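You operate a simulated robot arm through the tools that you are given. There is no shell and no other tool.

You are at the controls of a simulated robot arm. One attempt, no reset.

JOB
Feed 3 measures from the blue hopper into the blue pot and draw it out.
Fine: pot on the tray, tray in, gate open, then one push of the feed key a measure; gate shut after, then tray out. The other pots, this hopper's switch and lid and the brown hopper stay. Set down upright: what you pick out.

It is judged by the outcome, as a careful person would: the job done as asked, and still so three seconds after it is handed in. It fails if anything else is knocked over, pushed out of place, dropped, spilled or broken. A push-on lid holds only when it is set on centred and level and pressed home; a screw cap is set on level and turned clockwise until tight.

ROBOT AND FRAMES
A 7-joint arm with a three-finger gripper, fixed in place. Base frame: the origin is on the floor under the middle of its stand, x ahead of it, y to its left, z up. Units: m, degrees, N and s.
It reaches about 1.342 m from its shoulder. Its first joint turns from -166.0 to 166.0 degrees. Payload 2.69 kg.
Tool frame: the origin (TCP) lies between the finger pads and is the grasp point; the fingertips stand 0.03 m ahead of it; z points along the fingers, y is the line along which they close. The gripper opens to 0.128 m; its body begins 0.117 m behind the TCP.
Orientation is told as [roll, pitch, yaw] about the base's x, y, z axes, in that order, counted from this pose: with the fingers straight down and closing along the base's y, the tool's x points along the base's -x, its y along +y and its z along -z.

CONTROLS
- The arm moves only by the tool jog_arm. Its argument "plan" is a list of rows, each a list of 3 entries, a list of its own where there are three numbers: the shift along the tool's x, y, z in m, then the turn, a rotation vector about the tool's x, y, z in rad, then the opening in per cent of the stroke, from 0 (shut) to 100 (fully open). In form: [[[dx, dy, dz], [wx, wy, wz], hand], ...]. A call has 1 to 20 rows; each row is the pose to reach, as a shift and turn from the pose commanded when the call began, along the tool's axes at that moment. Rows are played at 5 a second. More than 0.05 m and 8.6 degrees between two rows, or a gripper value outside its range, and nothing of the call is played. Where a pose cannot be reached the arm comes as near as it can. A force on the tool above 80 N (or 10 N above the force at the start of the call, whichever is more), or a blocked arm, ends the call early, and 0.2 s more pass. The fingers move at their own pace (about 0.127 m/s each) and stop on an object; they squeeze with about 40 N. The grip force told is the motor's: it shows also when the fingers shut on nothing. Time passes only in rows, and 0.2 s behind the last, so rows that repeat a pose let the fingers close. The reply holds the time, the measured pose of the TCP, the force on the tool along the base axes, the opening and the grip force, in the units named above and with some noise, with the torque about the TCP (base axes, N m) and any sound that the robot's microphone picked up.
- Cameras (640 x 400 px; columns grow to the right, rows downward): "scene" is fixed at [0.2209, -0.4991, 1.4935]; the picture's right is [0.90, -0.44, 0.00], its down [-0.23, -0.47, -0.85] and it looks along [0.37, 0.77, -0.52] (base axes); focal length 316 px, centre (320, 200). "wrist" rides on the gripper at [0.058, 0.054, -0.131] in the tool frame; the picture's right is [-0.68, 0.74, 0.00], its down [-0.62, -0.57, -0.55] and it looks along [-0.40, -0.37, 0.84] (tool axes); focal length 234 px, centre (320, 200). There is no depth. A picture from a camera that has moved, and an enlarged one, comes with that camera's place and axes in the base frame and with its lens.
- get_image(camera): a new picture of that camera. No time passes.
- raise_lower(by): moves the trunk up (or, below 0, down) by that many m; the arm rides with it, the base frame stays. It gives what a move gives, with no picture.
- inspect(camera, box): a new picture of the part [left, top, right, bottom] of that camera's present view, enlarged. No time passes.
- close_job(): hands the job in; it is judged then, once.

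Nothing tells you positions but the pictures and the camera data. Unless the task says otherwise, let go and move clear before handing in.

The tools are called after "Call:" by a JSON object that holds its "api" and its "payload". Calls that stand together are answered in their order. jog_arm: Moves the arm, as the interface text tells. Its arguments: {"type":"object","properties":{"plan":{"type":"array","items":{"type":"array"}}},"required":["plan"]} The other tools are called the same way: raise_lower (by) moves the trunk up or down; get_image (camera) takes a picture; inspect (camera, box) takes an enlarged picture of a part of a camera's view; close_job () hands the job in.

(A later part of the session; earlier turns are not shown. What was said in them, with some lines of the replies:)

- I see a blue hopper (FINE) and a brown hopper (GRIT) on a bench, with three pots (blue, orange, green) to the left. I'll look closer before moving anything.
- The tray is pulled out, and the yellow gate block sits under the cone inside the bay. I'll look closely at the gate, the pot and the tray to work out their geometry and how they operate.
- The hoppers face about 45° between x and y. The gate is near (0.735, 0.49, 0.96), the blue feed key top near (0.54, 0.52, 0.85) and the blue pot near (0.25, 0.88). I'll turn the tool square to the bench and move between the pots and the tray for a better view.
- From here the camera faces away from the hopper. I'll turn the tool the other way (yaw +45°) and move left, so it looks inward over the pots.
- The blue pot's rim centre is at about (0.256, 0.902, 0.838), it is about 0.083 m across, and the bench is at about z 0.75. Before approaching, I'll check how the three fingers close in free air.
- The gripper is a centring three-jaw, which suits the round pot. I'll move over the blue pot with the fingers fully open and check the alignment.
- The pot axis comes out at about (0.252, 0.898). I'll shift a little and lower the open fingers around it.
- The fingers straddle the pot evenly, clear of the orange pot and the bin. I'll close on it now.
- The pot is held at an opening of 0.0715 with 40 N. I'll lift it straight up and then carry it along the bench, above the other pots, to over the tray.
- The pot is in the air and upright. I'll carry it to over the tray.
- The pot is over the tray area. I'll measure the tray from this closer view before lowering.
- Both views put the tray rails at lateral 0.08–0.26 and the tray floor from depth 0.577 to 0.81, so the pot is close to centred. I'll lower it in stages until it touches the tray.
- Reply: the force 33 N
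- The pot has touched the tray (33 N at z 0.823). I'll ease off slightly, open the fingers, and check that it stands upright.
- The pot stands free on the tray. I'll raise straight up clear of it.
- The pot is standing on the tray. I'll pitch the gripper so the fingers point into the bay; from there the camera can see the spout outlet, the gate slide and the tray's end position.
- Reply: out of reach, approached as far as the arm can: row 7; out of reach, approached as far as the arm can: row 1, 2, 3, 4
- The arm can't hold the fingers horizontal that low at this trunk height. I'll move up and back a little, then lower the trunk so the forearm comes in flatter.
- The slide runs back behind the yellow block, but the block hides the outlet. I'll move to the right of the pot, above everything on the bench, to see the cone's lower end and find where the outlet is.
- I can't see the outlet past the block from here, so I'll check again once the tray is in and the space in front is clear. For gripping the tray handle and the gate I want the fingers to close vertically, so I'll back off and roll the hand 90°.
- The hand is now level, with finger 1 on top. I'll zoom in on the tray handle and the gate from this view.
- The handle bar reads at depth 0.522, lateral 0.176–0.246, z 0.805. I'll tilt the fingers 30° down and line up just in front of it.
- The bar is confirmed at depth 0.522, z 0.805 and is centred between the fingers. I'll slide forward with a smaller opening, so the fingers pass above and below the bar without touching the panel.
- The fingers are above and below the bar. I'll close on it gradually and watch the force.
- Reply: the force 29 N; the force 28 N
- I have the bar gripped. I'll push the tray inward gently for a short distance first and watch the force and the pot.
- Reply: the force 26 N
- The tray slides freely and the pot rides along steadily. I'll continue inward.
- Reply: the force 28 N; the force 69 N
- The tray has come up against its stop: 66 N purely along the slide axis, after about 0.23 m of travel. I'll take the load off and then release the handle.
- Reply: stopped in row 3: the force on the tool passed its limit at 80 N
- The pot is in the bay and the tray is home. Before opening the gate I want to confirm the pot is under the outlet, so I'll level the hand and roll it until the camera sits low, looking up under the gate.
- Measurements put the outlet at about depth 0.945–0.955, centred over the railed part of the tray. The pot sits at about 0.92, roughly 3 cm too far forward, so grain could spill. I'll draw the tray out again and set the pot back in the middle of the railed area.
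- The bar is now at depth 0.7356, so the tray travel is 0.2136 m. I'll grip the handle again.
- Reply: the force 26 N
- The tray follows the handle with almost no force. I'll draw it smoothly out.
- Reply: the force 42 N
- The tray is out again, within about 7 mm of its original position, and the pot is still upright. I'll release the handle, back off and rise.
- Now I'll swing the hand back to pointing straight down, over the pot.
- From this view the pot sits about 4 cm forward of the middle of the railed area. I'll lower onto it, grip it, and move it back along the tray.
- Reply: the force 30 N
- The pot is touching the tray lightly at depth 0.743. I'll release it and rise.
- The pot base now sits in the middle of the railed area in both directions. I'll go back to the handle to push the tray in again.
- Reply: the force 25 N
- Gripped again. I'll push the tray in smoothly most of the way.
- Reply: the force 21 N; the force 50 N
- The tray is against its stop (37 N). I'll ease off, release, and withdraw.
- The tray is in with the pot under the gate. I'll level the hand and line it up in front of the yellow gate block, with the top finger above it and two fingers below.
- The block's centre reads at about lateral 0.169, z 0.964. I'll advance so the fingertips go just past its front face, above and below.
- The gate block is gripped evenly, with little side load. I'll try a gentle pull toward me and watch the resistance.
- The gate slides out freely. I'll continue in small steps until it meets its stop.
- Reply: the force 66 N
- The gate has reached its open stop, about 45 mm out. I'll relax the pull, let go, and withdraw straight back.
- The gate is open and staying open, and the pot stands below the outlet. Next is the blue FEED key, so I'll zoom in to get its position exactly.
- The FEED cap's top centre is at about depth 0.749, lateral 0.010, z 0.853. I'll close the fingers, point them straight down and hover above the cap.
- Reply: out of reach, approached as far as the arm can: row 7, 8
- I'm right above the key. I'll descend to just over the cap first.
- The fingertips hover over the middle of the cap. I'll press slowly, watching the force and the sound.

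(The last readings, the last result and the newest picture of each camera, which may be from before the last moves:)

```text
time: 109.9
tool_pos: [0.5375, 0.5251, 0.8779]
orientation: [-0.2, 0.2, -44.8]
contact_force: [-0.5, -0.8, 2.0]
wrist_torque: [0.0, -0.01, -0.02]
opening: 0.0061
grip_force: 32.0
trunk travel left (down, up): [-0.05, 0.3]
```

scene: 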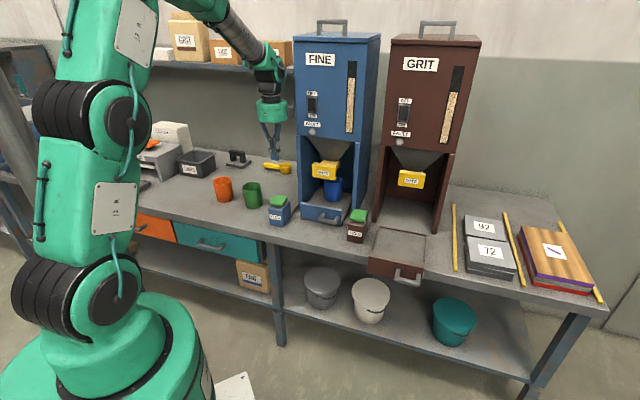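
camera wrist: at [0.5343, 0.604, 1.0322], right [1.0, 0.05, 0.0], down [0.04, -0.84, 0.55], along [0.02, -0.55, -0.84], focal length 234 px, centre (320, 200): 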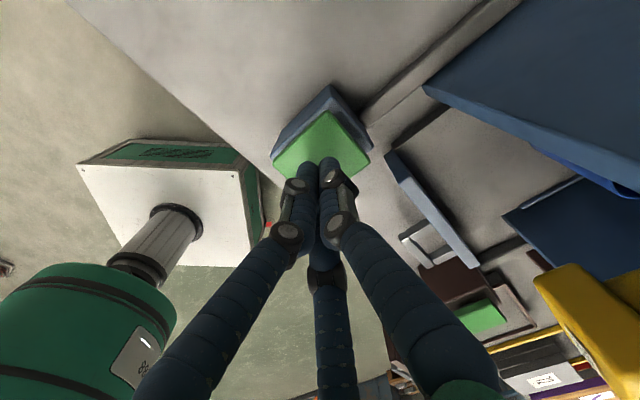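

Call:
{"api": "jog_arm", "payload": {"plan": [[[0, 0, 0.002], [0, 0, 0], 0], [[0, 0, 0.004], [0, 0, 0], 0]]}}

Call:
{"api": "inspect", "payload": {"camera": "scene", "box": [250, 160, 350, 240]}}

```text
time: 110.5
tool_pos: [0.5373, 0.5238, 0.8736]
orientation: [0.0, 0.2, -44.7]
contact_force: [1.7, -0.6, 3.5]
wrist_torque: [-0.01, -0.03, -0.04]
opening: 0.0058
grip_force: 31.0
trunk travel left (down, up): [-0.05, 0.3]
heard: click
```

```text
5.00 times, centred on (300, 200) of scene
camera zoom: at [0.2209, -0.4991, 1.4935], right [0.9, -0.44, 0.0], down [-0.23, -0.47, -0.85], along [0.37, 0.77, -0.52], focal length 1579 px, centre (420, 200)
```

zoom: 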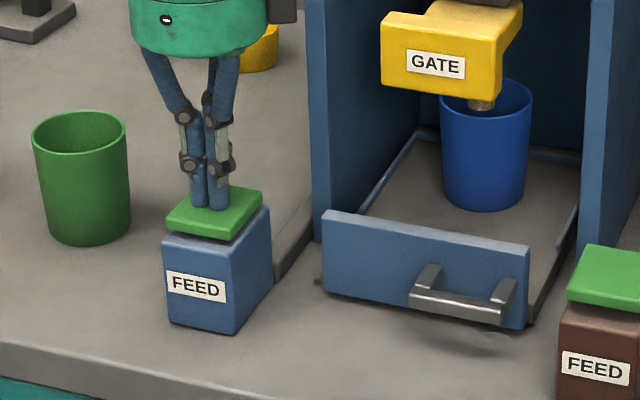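

The key clicked and grain is dropping into the pot. I'll release the key fully and let this measure finish.

Call:
{"api": "jog_arm", "payload": {"plan": [[[0, 0, -0.006], [0, 0, 0], 0], [[0, 0, -0.014], [0, 0, 0], 0], [[0, 0, -0.022], [0, 0, 0], 0], [[0, 0, -0.022], [0, 0, 0], 0], [[0, 0, -0.022], [0, 0, 0], 0]]}}

Call:
{"api": "inspect", "payload": {"camera": "scene", "box": [250, 160, 350, 240]}}

```text
time: 111.7
tool_pos: [0.5365, 0.5257, 0.8957]
orientation: [0.0, 0.2, -44.9]
contact_force: [-0.7, 0.2, -1.2]
wrist_torque: [0.05, 0.0, 0.0]
opening: 0.0021
grip_force: 31.8
trunk travel left (down, up): [-0.05, 0.3]
```

```text
5.00 times, centred on (300, 200) of scene
camera zoom: at [0.2209, -0.4991, 1.4935], right [0.9, -0.44, 0.0], down [-0.23, -0.47, -0.85], along [0.37, 0.77, -0.52], focal length 1579 px, centre (420, 200)
```

zoom: 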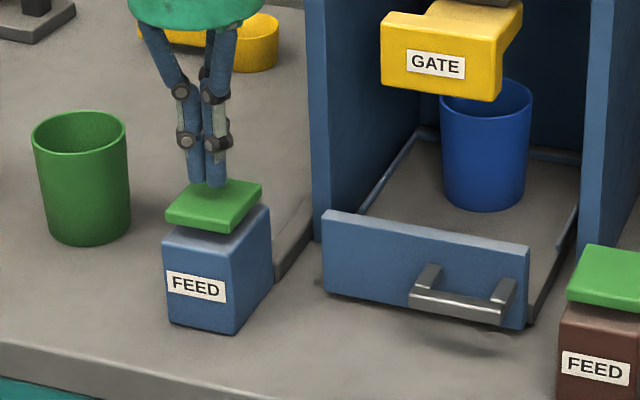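

The first measure looks complete. Before pressing again I'll check the fault lamp and look for spilled grain around the pot.

Call:
{"api": "jog_arm", "payload": {"plan": [[[0, 0, 0], [0, 0, 0], 0], [[0, 0, 0], [0, 0, 0], 0], [[0, 0, 0], [0, 0, 0], 0], [[0, 0, 0], [0, 0, 0], 0]]}}

Call:
{"api": "inspect", "payload": {"camera": "scene", "box": [290, 50, 390, 150]}}

Call:
{"api": "inspect", "payload": {"camera": "scene", "box": [310, 160, 370, 220]}}

```text
time: 112.7
tool_pos: [0.5365, 0.5251, 0.8944]
orientation: [-0.1, 0.2, -44.7]
contact_force: [-1.3, -0.6, 0.0]
wrist_torque: [-0.01, 0.01, 0.01]
opening: 0.002
grip_force: 31.5
trunk travel left (down, up): [-0.05, 0.3]
```

```text
4.00 times, centred on (340, 100) of scene
camera zoom: at [0.2209, -0.4991, 1.4935], right [0.9, -0.44, 0.0], down [-0.23, -0.47, -0.85], along [0.37, 0.77, -0.52], focal length 1264 px, centre (240, 600)
```

zoom: 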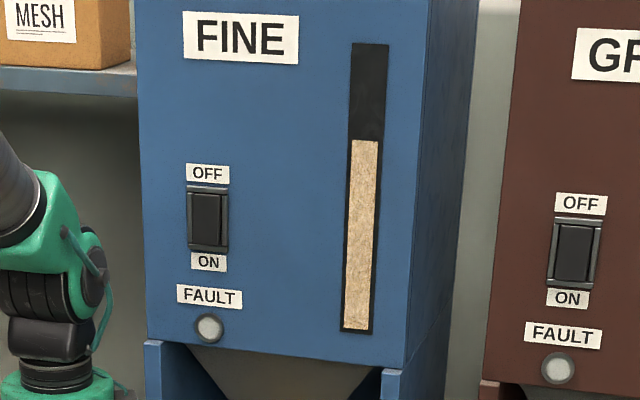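

```text
6.67 times, centred on (340, 190) of scene
camera zoom: at [0.2209, -0.4991, 1.4935], right [0.9, -0.44, 0.0], down [-0.23, -0.47, -0.85], along [0.37, 0.77, -0.52], focal length 2106 px, centre (187, 267)
```

zoom: 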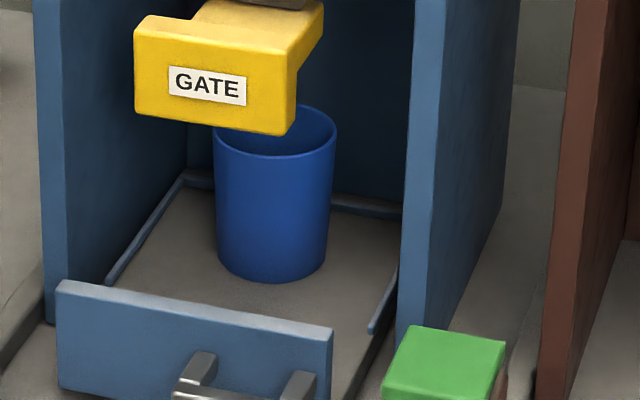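

No spill and the lamp is dark. Second push of the key: one press, then a full release.

Call:
{"api": "jog_arm", "payload": {"plan": [[[0, 0, 0.007], [0, 0, 0], 0], [[0, 0, 0.014], [0, 0, 0], 0], [[0, 0, 0.018], [0, 0, 0], 0], [[0, 0, 0.021], [0, 0, 0], 0], [[0, 0, 0.0235], [0, 0, 0], 0]]}}

Call:
{"api": "inspect", "payload": {"camera": "scene", "box": [250, 160, 350, 240]}}

```text
time: 113.9
tool_pos: [0.5367, 0.5248, 0.8728]
orientation: [0.0, 0.3, -44.8]
contact_force: [-0.8, 1.8, 3.3]
wrist_torque: [0.03, 0.01, -0.01]
opening: 0.0061
grip_force: 30.9
trunk travel left (down, up): [-0.05, 0.3]
heard: click
```

```text
5.00 times, centred on (300, 200) of scene
camera zoom: at [0.2209, -0.4991, 1.4935], right [0.9, -0.44, 0.0], down [-0.23, -0.47, -0.85], along [0.37, 0.77, -0.52], focal length 1579 px, centre (420, 200)
```

zoom: 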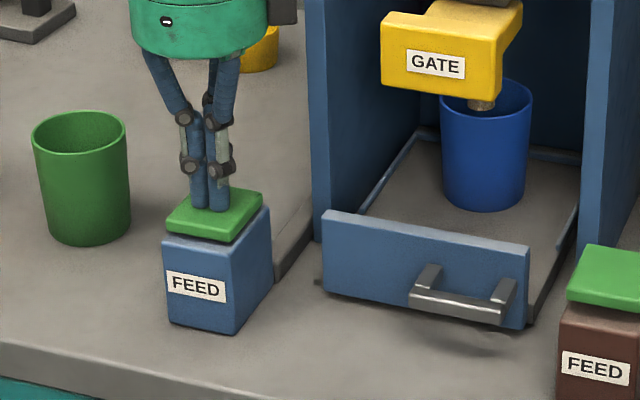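

The second click came and the second measure is falling. I'll release and wait for it to finish.

Call:
{"api": "jog_arm", "payload": {"plan": [[[0, 0, -0.008], [0, 0, 0], 0], [[0, 0, -0.016], [0, 0, 0], 0], [[0, 0, -0.0235], [0, 0, 0], 0], [[0, 0, -0.0235], [0, 0, 0], 0], [[0, 0, -0.0235], [0, 0, 0], 0], [[0, 0, -0.0235], [0, 0, 0], 0], [[0, 0, -0.0235], [0, 0, 0], 0], [[0, 0, -0.0235], [0, 0, 0], 0]]}}

Call:
{"api": "inspect", "payload": {"camera": "scene", "box": [250, 110, 370, 230]}}

```text
time: 115.7
tool_pos: [0.5384, 0.5246, 0.8969]
orientation: [-0.1, 0.2, -44.8]
contact_force: [0.4, -0.3, -0.4]
wrist_torque: [-0.01, -0.01, -0.03]
opening: 0.0025
grip_force: 31.2
trunk travel left (down, up): [-0.05, 0.3]
```

```text
3.33 times, centred on (310, 170) of scene
camera zoom: at [0.2209, -0.4991, 1.4935], right [0.9, -0.44, 0.0], down [-0.23, -0.47, -0.85], along [0.37, 0.77, -0.52], focal length 1053 px, centre (353, 300)
```

zoom: 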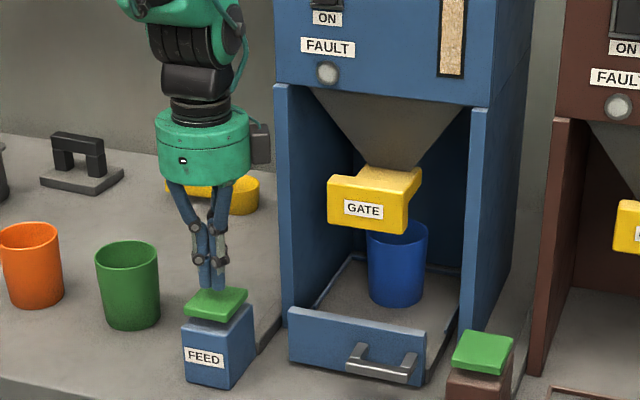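

Two measures are in, and the flow has stopped. Third and last push.

Call:
{"api": "jog_arm", "payload": {"plan": [[[0, 0, 0.007], [0, 0, 0], 0], [[0, 0, 0.014], [0, 0, 0], 0], [[0, 0, 0.018], [0, 0, 0], 0], [[0, 0, 0.021], [0, 0, 0], 0], [[0, 0, 0.0235], [0, 0, 0], 0]]}}

Call:
{"api": "inspect", "payload": {"camera": "scene", "box": [250, 160, 350, 240]}}

```text
time: 116.9
tool_pos: [0.5386, 0.5251, 0.8731]
orientation: [-0.1, 0.2, -44.8]
contact_force: [1.5, 1.2, 3.4]
wrist_torque: [-0.01, -0.08, 0.04]
opening: 0.0059
grip_force: 31.5
trunk travel left (down, up): [-0.05, 0.3]
heard: click
```

```text
5.00 times, centred on (300, 200) of scene
camera zoom: at [0.2209, -0.4991, 1.4935], right [0.9, -0.44, 0.0], down [-0.23, -0.47, -0.85], along [0.37, 0.77, -0.52], focal length 1579 px, centre (420, 200)
```

zoom: 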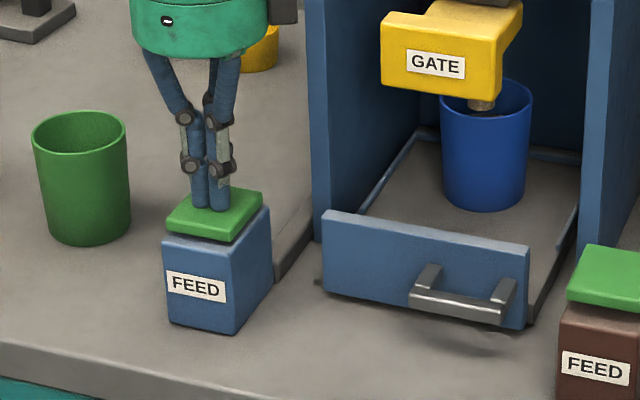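

The third click came and the third measure is falling. I'll release the key and rise well clear, so it can't be pressed again.

Call:
{"api": "jog_arm", "payload": {"plan": [[[0, 0, -0.008], [0, 0, 0], 0], [[0, 0, -0.016], [0, 0, 0], 0], [[0, 0, -0.024], [0, 0, 0], 0], [[0, 0, -0.05], [0, 0, 0], 0], [[0, 0, -0.09], [0, 0, 0], 0], [[0, 0, -0.13], [0, 0, 0], 0], [[0, 0, -0.17], [0, 0, 0], 0], [[0, 0, -0.17], [0, 0, 0], 0], [[0, 0, -0.17], [0, 0, 0], 0], [[0, 0, -0.17], [0, 0, 0], 0]]}}

Call:
{"api": "inspect", "payload": {"camera": "scene", "box": [250, 110, 370, 230]}}

```text
time: 119.1
tool_pos: [0.5385, 0.5247, 1.0413]
orientation: [-0.1, 0.2, -44.8]
contact_force: [1.2, -0.1, 0.2]
wrist_torque: [-0.03, 0.02, 0.0]
opening: 0.0017
grip_force: 31.4
trunk travel left (down, up): [-0.05, 0.3]
```

```text
3.33 times, centred on (310, 170) of scene
camera zoom: at [0.2209, -0.4991, 1.4935], right [0.9, -0.44, 0.0], down [-0.23, -0.47, -0.85], along [0.37, 0.77, -0.52], focal length 1053 px, centre (353, 300)
```

zoom: 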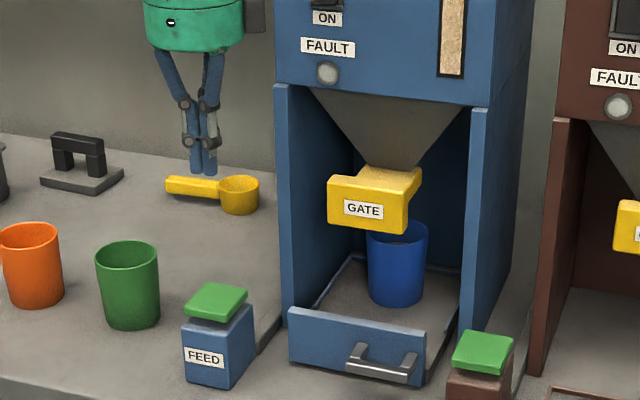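

All three measures are in, the flow has stopped and nothing has spilled. Now I'll return to a level hand in front of the gate, fingers closed, to push it shut.

Call:
{"api": "jog_arm", "payload": {"plan": [[[-0.006, -0.02, 0], [-0.131, 0, 0], 0], [[-0.018, -0.04, 0], [-0.262, 0, 0], 0], [[-0.034, -0.06, 0], [-0.393, 0, 0], 0], [[-0.05, -0.08, 0], [-0.524, 0, 0], 0], [[-0.066, -0.095, 0.003], [-0.654, 0, 0], 0], [[-0.082, -0.11, 0.008], [-0.785, 0, 0], 0], [[-0.098, -0.12, 0.015], [-0.916, 0, 0], 0], [[-0.114, -0.127, 0.025], [-1.047, 0, 0], 0], [[-0.13, -0.132, 0.038], [-1.178, 0, 0], 0], [[-0.145, -0.132, 0.052], [-1.309, 0, 0], 0], [[-0.158, -0.132, 0.066], [-1.44, 0, 0], 0], [[-0.159, -0.132, 0.078], [-1.571, 0, 0], 0], [[-0.159, -0.132, 0.078], [-1.571, 0, 0], 0]]}}

Call:
{"api": "get_image", "payload": {"camera": "wrist"}}

Call:
{"api": "get_image", "payload": {"camera": "scene"}}

```text
time: 121.9
tool_pos: [0.5574, 0.3186, 0.9644]
orientation: [89.8, 0.2, -45.0]
contact_force: [-0.5, -0.3, -0.2]
wrist_torque: [0.06, -0.01, 0.01]
opening: 0.0022
grip_force: 30.9
out of reach, approached as far as the arm can: row 8
trunk travel left (down, up): [-0.05, 0.3]
```

```text
taken
camera wrist: at [0.4244, 0.267, 1.0192], right [0.48, -0.48, 0.73], down [0.05, -0.82, -0.57], along [0.88, 0.31, -0.37], focal length 234 px, centre (320, 200)
```

wrist: 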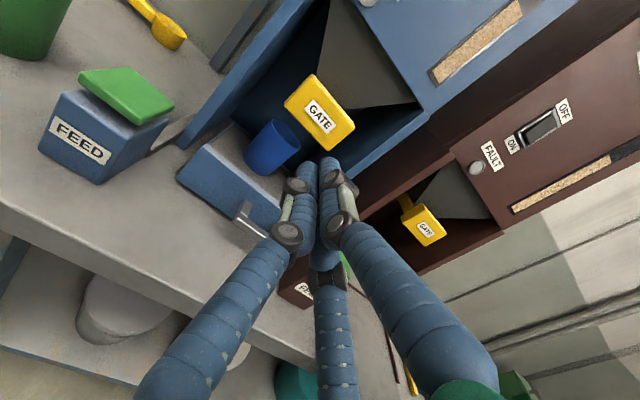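

```text
taken
```

scene: 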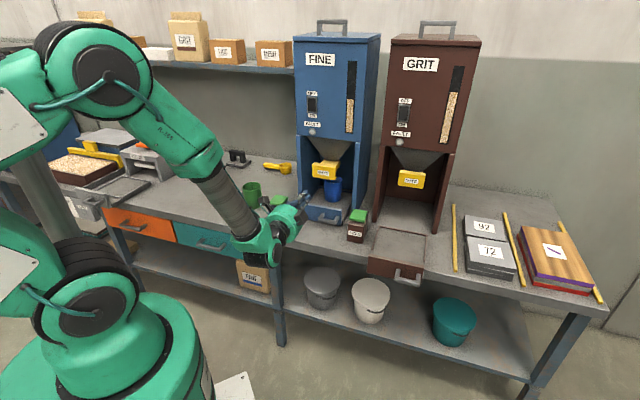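

Lined up on the block's centre. I'll advance until just before contact.

Call:
{"api": "jog_arm", "payload": {"plan": [[[0, 0, 0.03], [0, 0, 0], 0], [[0, 0, 0.065], [0, 0, 0], 0], [[0, 0, 0.1], [0, 0, 0], 0], [[0, 0, 0.13], [0, 0, 0], 0], [[0, 0, 0.15], [0, 0, 0], 0], [[0, 0, 0.16], [0, 0, 0], 0], [[0, 0, 0.16], [0, 0, 0], 0]]}}

Call:
{"api": "get_image", "payload": {"camera": "wrist"}}

Call:
{"api": "inspect", "payload": {"camera": "scene", "box": [280, 130, 370, 210]}}

```text
time: 123.5
tool_pos: [0.6693, 0.4306, 0.963]
orientation: [89.9, 0.2, -44.8]
contact_force: [1.4, 0.8, 0.0]
wrist_torque: [0.01, -0.03, 0.01]
opening: 0.0022
grip_force: 31.5
trunk travel left (down, up): [-0.05, 0.3]
```

```text
taken
camera wrist: at [0.5365, 0.3802, 1.0185], right [0.48, -0.48, 0.73], down [0.05, -0.82, -0.57], along [0.87, 0.31, -0.37], focal length 234 px, centre (320, 200)
```

wrist: 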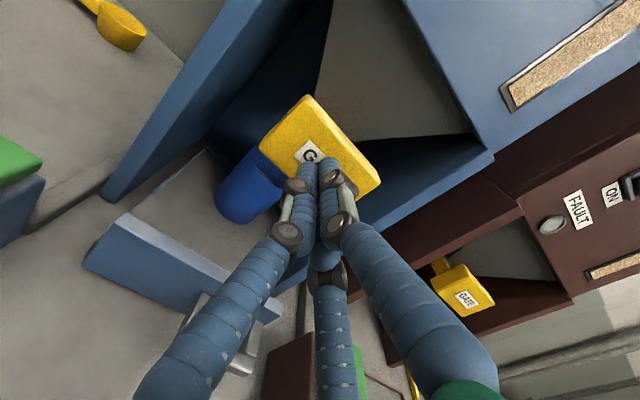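

```text
5.00 times, centred on (325, 170) of scene
camera zoom: at [0.2209, -0.4991, 1.4935], right [0.9, -0.44, 0.0], down [-0.23, -0.47, -0.85], along [0.37, 0.77, -0.52], focal length 1579 px, centre (295, 350)
```

zoom: 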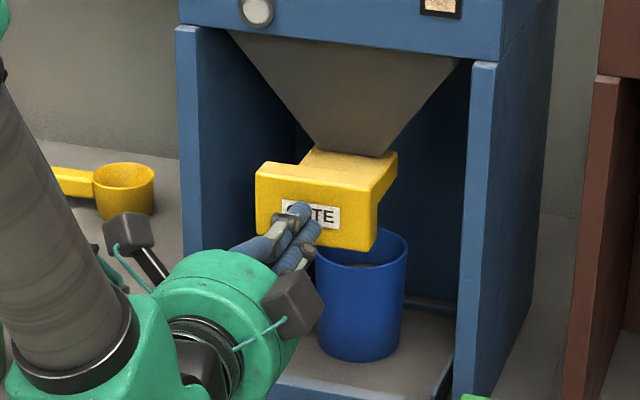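

Fingertips are at the block and grain is visible in the pot. I'll push the gate in slowly.

Call:
{"api": "jog_arm", "payload": {"plan": [[[0, 0, 0.006], [0, 0, 0], 0], [[0, 0, 0.012], [0, 0, 0], 0], [[0, 0, 0.018], [0, 0, 0], 0], [[0, 0, 0.024], [0, 0, 0], 0], [[0, 0, 0.03], [0, 0, 0], 0], [[0, 0, 0.036], [0, 0, 0], 0], [[0, 0, 0.042], [0, 0, 0], 0], [[0, 0, 0.048], [0, 0, 0], 0]]}}

Call:
{"api": "inspect", "payload": {"camera": "scene", "box": [280, 130, 370, 210]}}

```text
time: 125.3
tool_pos: [0.7049, 0.4657, 0.965]
orientation: [90.0, 0.2, -44.8]
contact_force: [-0.1, 0.4, 0.8]
wrist_torque: [-0.02, 0.05, 0.01]
opening: 0.002
grip_force: 31.3
trunk travel left (down, up): [-0.05, 0.3]
```

```text
5.00 times, centred on (325, 170) of scene
camera zoom: at [0.2209, -0.4991, 1.4935], right [0.9, -0.44, 0.0], down [-0.23, -0.47, -0.85], along [0.37, 0.77, -0.52], focal length 1579 px, centre (295, 350)
```

zoom: 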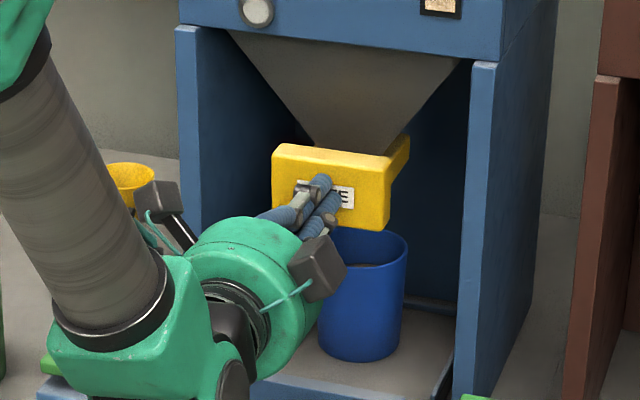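

Call:
{"api": "jog_arm", "payload": {"plan": [[[0, 0, 0.003], [0, 0, 0], 0], [[0, 0, 0.006], [0, 0, 0], 0], [[0, 0, 0.009], [0, 0, 0], 0], [[0, 0, 0.012], [0, 0, 0], 0]]}}

Call:
{"api": "inspect", "payload": {"camera": "scene", "box": [280, 130, 370, 210]}}

```text
time: 126.4
tool_pos: [0.7092, 0.4717, 0.9633]
orientation: [89.9, 0.3, -45.0]
contact_force: [-42.4, -35.9, 24.5]
wrist_torque: [0.62, -0.36, 0.02]
opening: 0.0061
grip_force: 31.7
trunk travel left (down, up): [-0.05, 0.3]
stopped in row 4: the force on the tool passed its limit at 84 N (the readings are from after the stop); the commanded pose is now the measured one
```

```text
5.00 times, centred on (325, 170) of scene
camera zoom: at [0.2209, -0.4991, 1.4935], right [0.9, -0.44, 0.0], down [-0.23, -0.47, -0.85], along [0.37, 0.77, -0.52], focal length 1579 px, centre (295, 350)
```

zoom: 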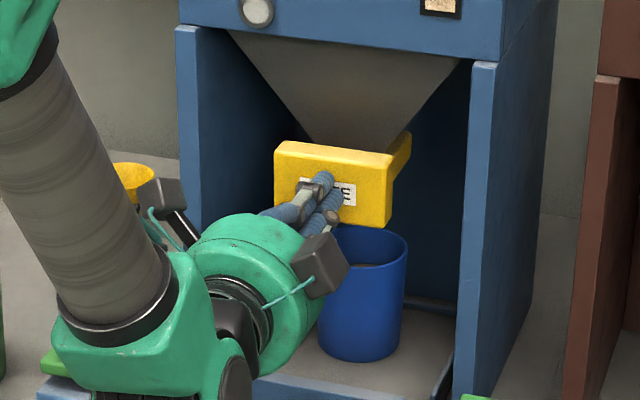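

The gate is hard against its shut stop, at its original position. I'll back straight out and check.

Call:
{"api": "jog_arm", "payload": {"plan": [[[0, 0, -0.005], [0, 0, 0], 0], [[0, 0, -0.02], [0, 0, 0], 0], [[0, 0, -0.05], [0, 0, 0], 0], [[0, 0, -0.09], [0, 0, 0], 20], [[0, 0, -0.13], [0, 0, 0], 42], [[0, 0, -0.17], [0, 0, 0], 42], [[0, 0, -0.21], [0, 0, 0], 42], [[0, 0, -0.21], [0, 0, 0], 42]]}}

Call:
{"api": "inspect", "payload": {"camera": "scene", "box": [290, 130, 370, 180]}}

Call:
{"api": "inspect", "payload": {"camera": "scene", "box": [280, 130, 380, 240]}}

```text
time: 128.2
tool_pos: [0.5627, 0.3247, 0.9614]
orientation: [89.7, 0.2, -45.0]
contact_force: [0.3, 0.0, 1.0]
wrist_torque: [-0.04, 0.0, 0.01]
opening: 0.054
grip_force: 0.0
trunk travel left (down, up): [-0.05, 0.3]
```

```text
8.00 times, centred on (330, 155) of scene
camera zoom: at [0.2209, -0.4991, 1.4935], right [0.9, -0.44, 0.0], down [-0.23, -0.47, -0.85], along [0.37, 0.77, -0.52], focal length 2527 px, centre (240, 560)
```

zoom: 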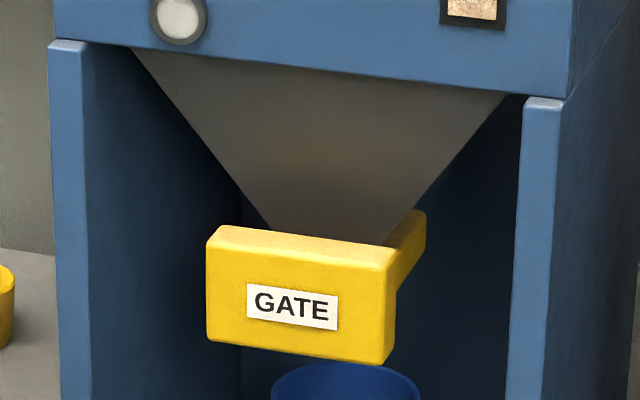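

```text
3.64 times, centred on (330, 185) of scene
camera zoom: at [0.2209, -0.4991, 1.4935], right [0.9, -0.44, 0.0], down [-0.23, -0.47, -0.85], along [0.37, 0.77, -0.52], focal length 1149 px, centre (284, 254)
```

zoom: 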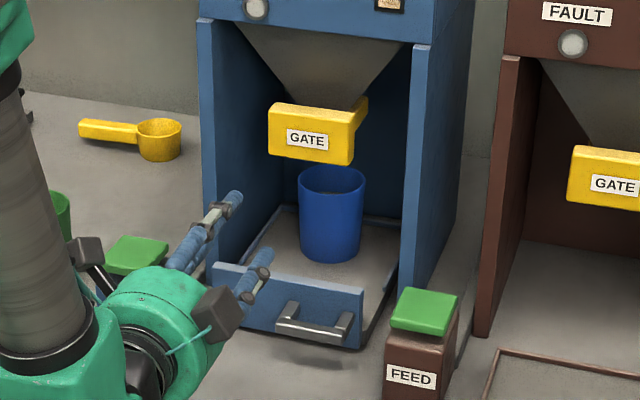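

The gate is exactly back at its shut position and the pot stands upright with no spill. Last step: grip the handle and draw the tray out.

Call:
{"api": "jog_arm", "payload": {"plan": [[[-0.007, -0.015, 0], [0.086, 0, 0], 45], [[-0.014, -0.035, 0.003], [0.173, 0, 0], 45], [[-0.022, -0.055, 0.008], [0.259, 0, 0], 45], [[-0.03, -0.075, 0.015], [0.346, 0, 0], 45], [[-0.037, -0.095, 0.022], [0.432, 0, 0], 45], [[-0.0432, -0.1107, 0.0275], [0.518, 0, 0], 45], [[-0.0432, -0.1107, 0.0275], [0.518, 0, 0], 45]]}}

Call:
{"api": "get_image", "payload": {"camera": "wrist"}}

Call:
{"api": "inspect", "payload": {"camera": "wrist", "box": [220, 40, 420, 200]}}

```text
time: 129.8
tool_pos: [0.6136, 0.3117, 0.8497]
orientation: [59.9, 0.4, -44.9]
contact_force: [0.4, 0.9, 0.0]
wrist_torque: [0.0, 0.01, -0.03]
opening: 0.0577
grip_force: 0.0
trunk travel left (down, up): [-0.05, 0.3]
```

```text
taken
camera wrist: at [0.5106, 0.2922, 0.9632], right [0.74, -0.22, 0.63], down [-0.1, -0.97, -0.22], along [0.66, 0.1, -0.74], focal length 234 px, centre (320, 200)
```

wrist: 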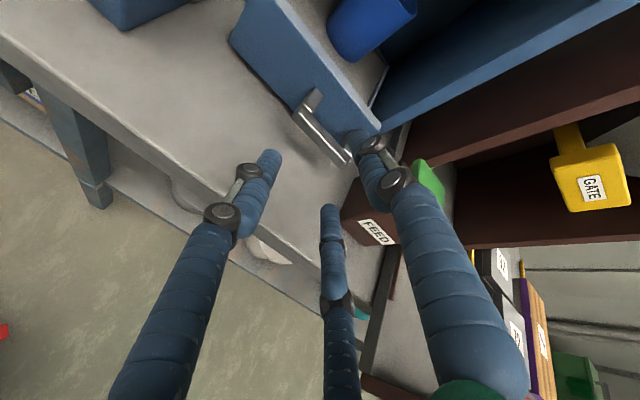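

```text
2.50 times, centred on (320, 120) of wrist
camera zoom: at [0.5106, 0.2922, 0.9632], right [0.74, -0.22, 0.63], down [-0.1, -0.97, -0.22], along [0.66, 0.1, -0.74], focal length 585 px, centre (320, 400)
```

zoom: 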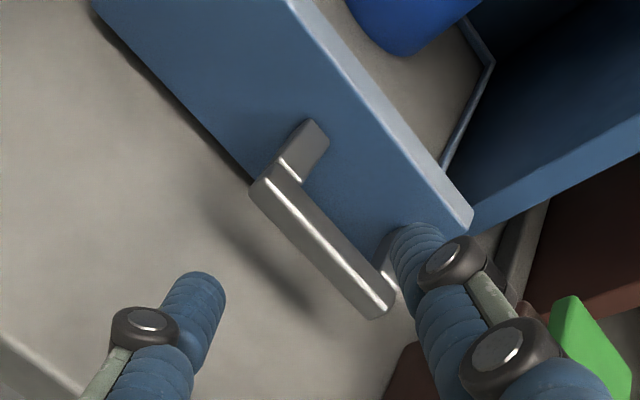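

Call:
{"api": "jog_arm", "payload": {"plan": [[[0.002, 0, 0.015], [0, 0, 0], 42], [[0.002, -0.001, 0.04], [0, 0, 0], 42], [[0.002, -0.0017, 0.062], [0, 0, 0], 42], [[0.002, -0.0017, 0.077], [0, 0, 0], 42], [[0.002, -0.0017, 0.083], [0, 0, 0], 42], [[0.002, -0.0017, 0.083], [0, 0, 0], 42]]}}

Call:
{"api": "inspect", "payload": {"camera": "wrist", "box": [220, 80, 420, 240]}}

```text
time: 131.2
tool_pos: [0.6607, 0.3644, 0.8084]
orientation: [59.9, 0.3, -45.0]
contact_force: [-0.9, -0.4, 0.2]
wrist_torque: [0.02, 0.02, 0.01]
opening: 0.0539
grip_force: 0.1
trunk travel left (down, up): [-0.05, 0.3]
```

```text
2.50 times, centred on (320, 160) of wrist
camera zoom: at [0.5592, 0.3439, 0.9215], right [0.74, -0.22, 0.63], down [-0.1, -0.97, -0.22], along [0.66, 0.1, -0.74], focal length 585 px, centre (320, 300)
```

zoom: 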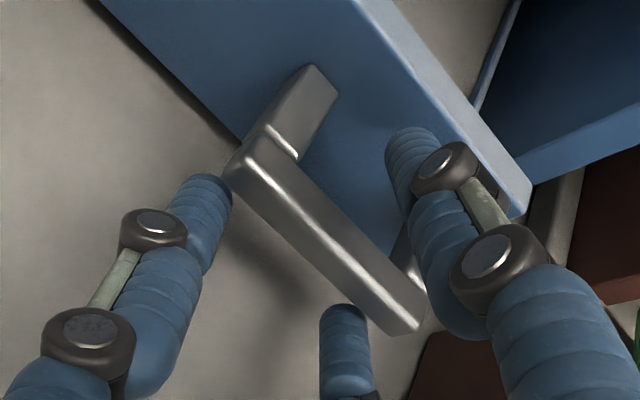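

The bar is between the fingers. I'll close on it and start drawing slowly.

Call:
{"api": "jog_arm", "payload": {"plan": [[[0, -0.002, 0], [0, 0, 0], 30], [[0, -0.004, 0], [0, 0, 0], 20], [[0, -0.004, 0], [0, 0, 0], 10], [[0, -0.004, 0], [0, 0, 0], 0], [[0, -0.004, 0], [0, 0, 0], 0], [[0, -0.004, 0], [0, 0, 0], 0]]}}

Call:
{"api": "jog_arm", "payload": {"plan": [[[0, -0.001, -0.0017], [0, 0, 0], 0], [[0, -0.0025, -0.0043], [0, 0, 0], 0], [[0, -0.0045, -0.0078], [0, 0, 0], 0], [[0, -0.007, -0.0121], [0, 0, 0], 0], [[0, -0.01, -0.0173], [0, 0, 0], 0]]}}

Call:
{"api": "inspect", "payload": {"camera": "scene", "box": [270, 150, 370, 250]}}

```text
time: 132.6
tool_pos: [0.6594, 0.3623, 0.806]
orientation: [60.0, 0.1, -45.0]
contact_force: [-4.3, 6.0, 1.8]
wrist_torque: [0.19, -0.27, 0.3]
opening: 0.0292
grip_force: 45.0
trunk travel left (down, up): [-0.05, 0.3]
```

```text
time: 133.8
tool_pos: [0.6454, 0.3497, 0.8062]
orientation: [60.0, 0.2, -44.8]
contact_force: [-3.7, 3.1, 15.6]
wrist_torque: [0.36, -0.5, 0.31]
opening: 0.0294
grip_force: 44.8
trunk travel left (down, up): [-0.05, 0.3]
```

```text
4.00 times, centred on (320, 200) of scene
camera zoom: at [0.2209, -0.4991, 1.4935], right [0.9, -0.44, 0.0], down [-0.23, -0.47, -0.85], along [0.37, 0.77, -0.52], focal length 1264 px, centre (320, 200)
```

zoom: 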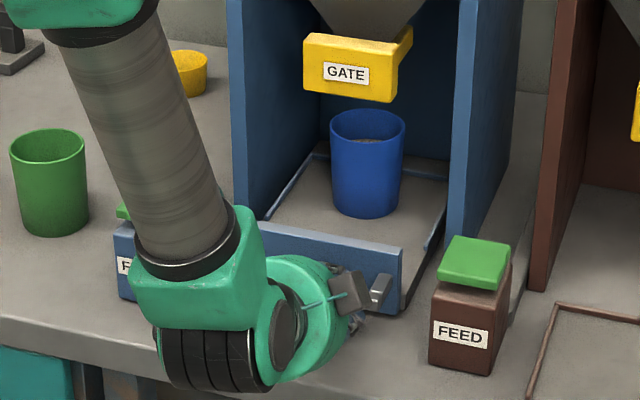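

The tray is coming out and the pot with its grain stays steady. I'll continue smoothly.

Call:
{"api": "jog_arm", "payload": {"plan": [[[0, -0.002, -0.006], [0, 0, 0], 0], [[0, -0.006, -0.0125], [0, 0, 0], 0], [[0, -0.011, -0.0208], [0, 0, 0], 0], [[0, -0.0165, -0.0303], [0, 0, 0], 0], [[0, -0.022, -0.0398], [0, 0, 0], 0], [[0, -0.0275, -0.0493], [0, 0, 0], 0], [[0, -0.033, -0.0588], [0, 0, 0], 0], [[0, -0.0385, -0.0683], [0, 0, 0], 0], [[0, -0.044, -0.0778], [0, 0, 0], 0], [[0, -0.0495, -0.0873], [0, 0, 0], 0], [[0, -0.055, -0.0968], [0, 0, 0], 0], [[0, -0.0605, -0.1063], [0, 0, 0], 0], [[0, -0.066, -0.1158], [0, 0, 0], 0], [[0, -0.0715, -0.1253], [0, 0, 0], 0], [[0, -0.077, -0.1348], [0, 0, 0], 0], [[0, -0.0825, -0.1443], [0, 0, 0], 0], [[0, -0.0875, -0.153], [0, 0, 0], 0], [[0, -0.091, -0.159], [0, 0, 0], 0], [[0, -0.092, -0.1608], [0, 0, 0], 0]]}}

Call:
{"api": "inspect", "payload": {"camera": "scene", "box": [250, 160, 370, 280]}}

```text
time: 137.8
tool_pos: [0.5129, 0.2174, 0.8058]
orientation: [59.8, 0.3, -44.9]
contact_force: [-1.8, 1.7, 4.3]
wrist_torque: [0.22, -0.37, 0.4]
opening: 0.0293
grip_force: 45.1
trunk travel left (down, up): [-0.05, 0.3]
```

```text
3.33 times, centred on (310, 220) of scene
camera zoom: at [0.2209, -0.4991, 1.4935], right [0.9, -0.44, 0.0], down [-0.23, -0.47, -0.85], along [0.37, 0.77, -0.52], focal length 1053 px, centre (353, 133)
```

zoom: 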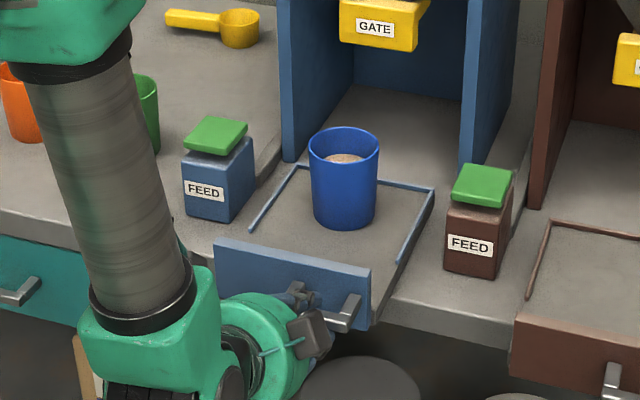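

Grain is heaped inside the pot and nothing has spilled. I'll draw the last centimetre or so until the tray meets its out stop.

Call:
{"api": "jog_arm", "payload": {"plan": [[[0, -0.0015, -0.0026], [0, 0, 0], 0], [[0, -0.003, -0.0052], [0, 0, 0], 0], [[0, -0.0045, -0.0078], [0, 0, 0], 0], [[0, -0.006, -0.0104], [0, 0, 0], 0]]}}

```text
time: 138.8
tool_pos: [0.5061, 0.2106, 0.8038]
orientation: [60.0, 0.2, -44.9]
contact_force: [-4.5, 4.5, 6.0]
wrist_torque: [0.21, -0.37, 0.21]
opening: 0.0292
grip_force: 44.9
trunk travel left (down, up): [-0.05, 0.3]
```

Call:
{"api": "jog_arm", "payload": {"plan": [[[0, -0.001, -0.0017], [0, 0, 0], 0], [[0, -0.002, -0.0035], [0, 0, 0], 0], [[0, -0.003, -0.0052], [0, 0, 0], 0]]}}

```text
time: 139.6
tool_pos: [0.5032, 0.2086, 0.8048]
orientation: [60.1, 0.1, -44.8]
contact_force: [25.0, 41.0, -14.5]
wrist_torque: [0.17, -0.09, 0.26]
opening: 0.0291
grip_force: 44.7
trunk travel left (down, up): [-0.05, 0.3]
```

The tray is fully out, against its stop. I'll relax the pull, release the handle and back away.

Call:
{"api": "jog_arm", "payload": {"plan": [[[0, 0.001, 0.0017], [0, 0, 0], 0], [[0, 0.0025, 0.0043], [0, 0, 0], 0], [[0, 0.0025, 0.0043], [0, 0, 0], 20], [[0, 0.0025, 0.0043], [0, 0, 0], 42], [[0, 0.0025, 0.0043], [0, 0, 0], 42], [[0, 0.0025, -0.015], [0, 0, 0], 42], [[0, 0.0025, -0.045], [0, 0, 0], 42], [[0, 0.0025, -0.075], [0, 0, 0], 42], [[0, 0.035, -0.094], [0, 0, 0], 42], [[0, 0.075, -0.117], [0, 0, 0], 42], [[0, 0.115, -0.14], [0, 0, 0], 42], [[0, 0.155, -0.163], [0, 0, 0], 42], [[0, 0.155, -0.163], [0, 0, 0], 42]]}}

Call:
{"api": "get_image", "payload": {"camera": "scene"}}

Call:
{"api": "get_image", "payload": {"camera": "wrist"}}

Call:
{"api": "inspect", "payload": {"camera": "scene", "box": [250, 140, 370, 270]}}

```text
time: 142.4
tool_pos: [0.454, 0.16, 1.0225]
orientation: [59.9, 0.2, -44.8]
contact_force: [0.6, -0.5, -0.1]
wrist_torque: [0.0, 0.0, -0.01]
opening: 0.0538
grip_force: 0.0
trunk travel left (down, up): [-0.05, 0.3]
```

```text
taken
```

scene: 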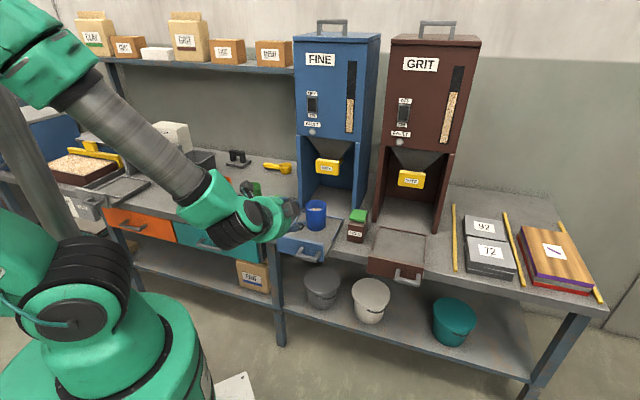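

```text
taken
camera wrist: at [0.3538, 0.1395, 1.1356], right [0.74, -0.22, 0.63], down [-0.1, -0.97, -0.22], along [0.66, 0.1, -0.74], focal length 234 px, centre (320, 200)
```

wrist: 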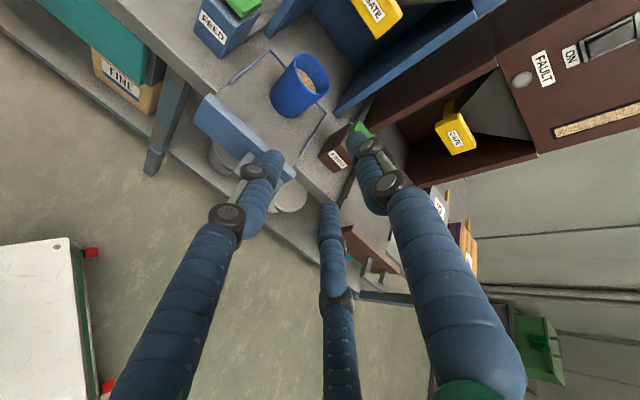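

```text
3.08 times, centred on (310, 205) of scene
camera zoom: at [0.2209, -0.4991, 1.4935], right [0.9, -0.44, 0.0], down [-0.23, -0.47, -0.85], along [0.37, 0.77, -0.52], focal length 972 px, centre (351, 185)
```

zoom: 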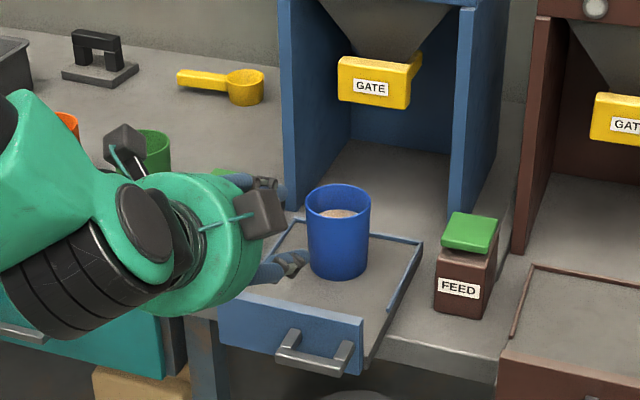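

Call:
{"api": "inspect", "payload": {"camera": "wrist", "box": [180, 0, 400, 190]}}

Call:
{"api": "jog_arm", "payload": {"plan": [[[0, 0.03, -0.03], [0, 0, 0], 42], [[0, 0.06, -0.06], [0, 0, 0], 42], [[0, 0.09, -0.09], [0, 0, 0], 42], [[0, 0.11, -0.11], [0, 0, 0], 42], [[0, 0.11, -0.11], [0, 0, 0], 42]]}}

Call:
{"api": "get_image", "payload": {"camera": "scene"}}

Call:
{"api": "inspect", "payload": {"camera": "scene", "box": [160, 130, 360, 270]}}

```text
2.11 times, centred on (290, 95) of wrist
camera zoom: at [0.3538, 0.1395, 1.1356], right [0.74, -0.22, 0.63], down [-0.1, -0.97, -0.22], along [0.66, 0.1, -0.74], focal length 493 px, centre (383, 421)
```

zoom: 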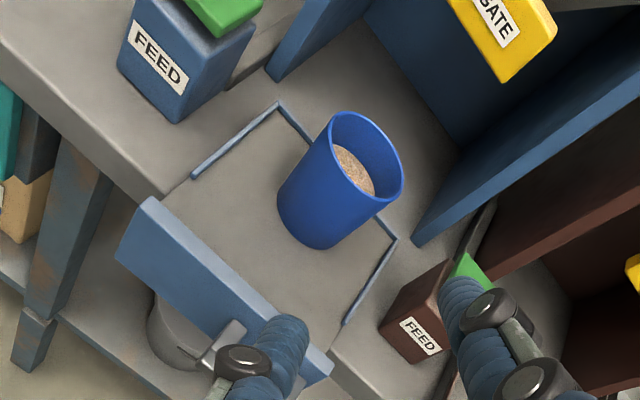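

```text
time: 143.6
tool_pos: [0.4285, 0.1303, 1.1717]
orientation: [59.9, 0.2, -44.9]
contact_force: [-1.4, -0.1, 0.6]
wrist_torque: [0.0, -0.03, -0.01]
opening: 0.0539
grip_force: 0.1
trunk travel left (down, up): [-0.05, 0.3]
```

```text
taken
```

scene: 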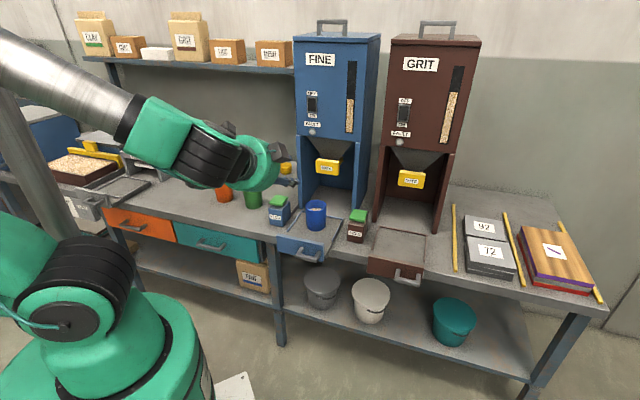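

```text
2.86 times, centred on (260, 200) of scene
camera zoom: at [0.2209, -0.4991, 1.4935], right [0.9, -0.44, 0.0], down [-0.23, -0.47, -0.85], along [0.37, 0.77, -0.52], focal length 902 px, centre (491, 200)
```

zoom: 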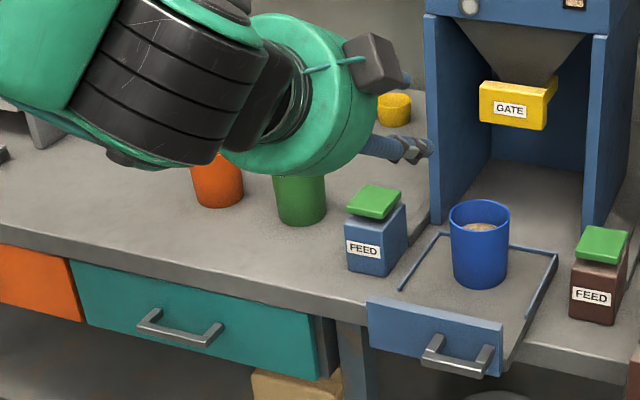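

The job is complete and I'm handing it in. The blue pot stands upright on the drawn-out tray with three measures in it. The gate is shut at its original position and there is no spill in view. The other pots, the switch, the lid and the brown hopper look untouched, and the arm is clear.

Call:
{"api": "close_job", "payload": {}}

```text
The job is handed in.
```

I fed three measures from the blue hopper into the blue pot, and the pot now stands upright on the drawn-out tray. The job has been handed in, but I have no verdict back yet.

- **Feed:** I pushed the blue feed key three times. Each push gave one click and one drop of grain, and the grain landed in the pot. I saw no spill on the tray or bench.
- **Gate and tray:** The gate is shut, back at the position it started in. The tray is out against its stop.
- **Pot moved once:** My first placement on the tray was about 3 cm too far forward of the outlet. I drew the empty pot back out and re-centred it before opening the gate.
- **Everything else:** I didn't touch the orange and green pots, the switch, the lid or the brown hopper. In the final pictures they look as they did at the start.

The arm has let go and is clear of the bench. The trunk is still 0.1 m lower than at the start; I lowered it to reach the gate and handle.
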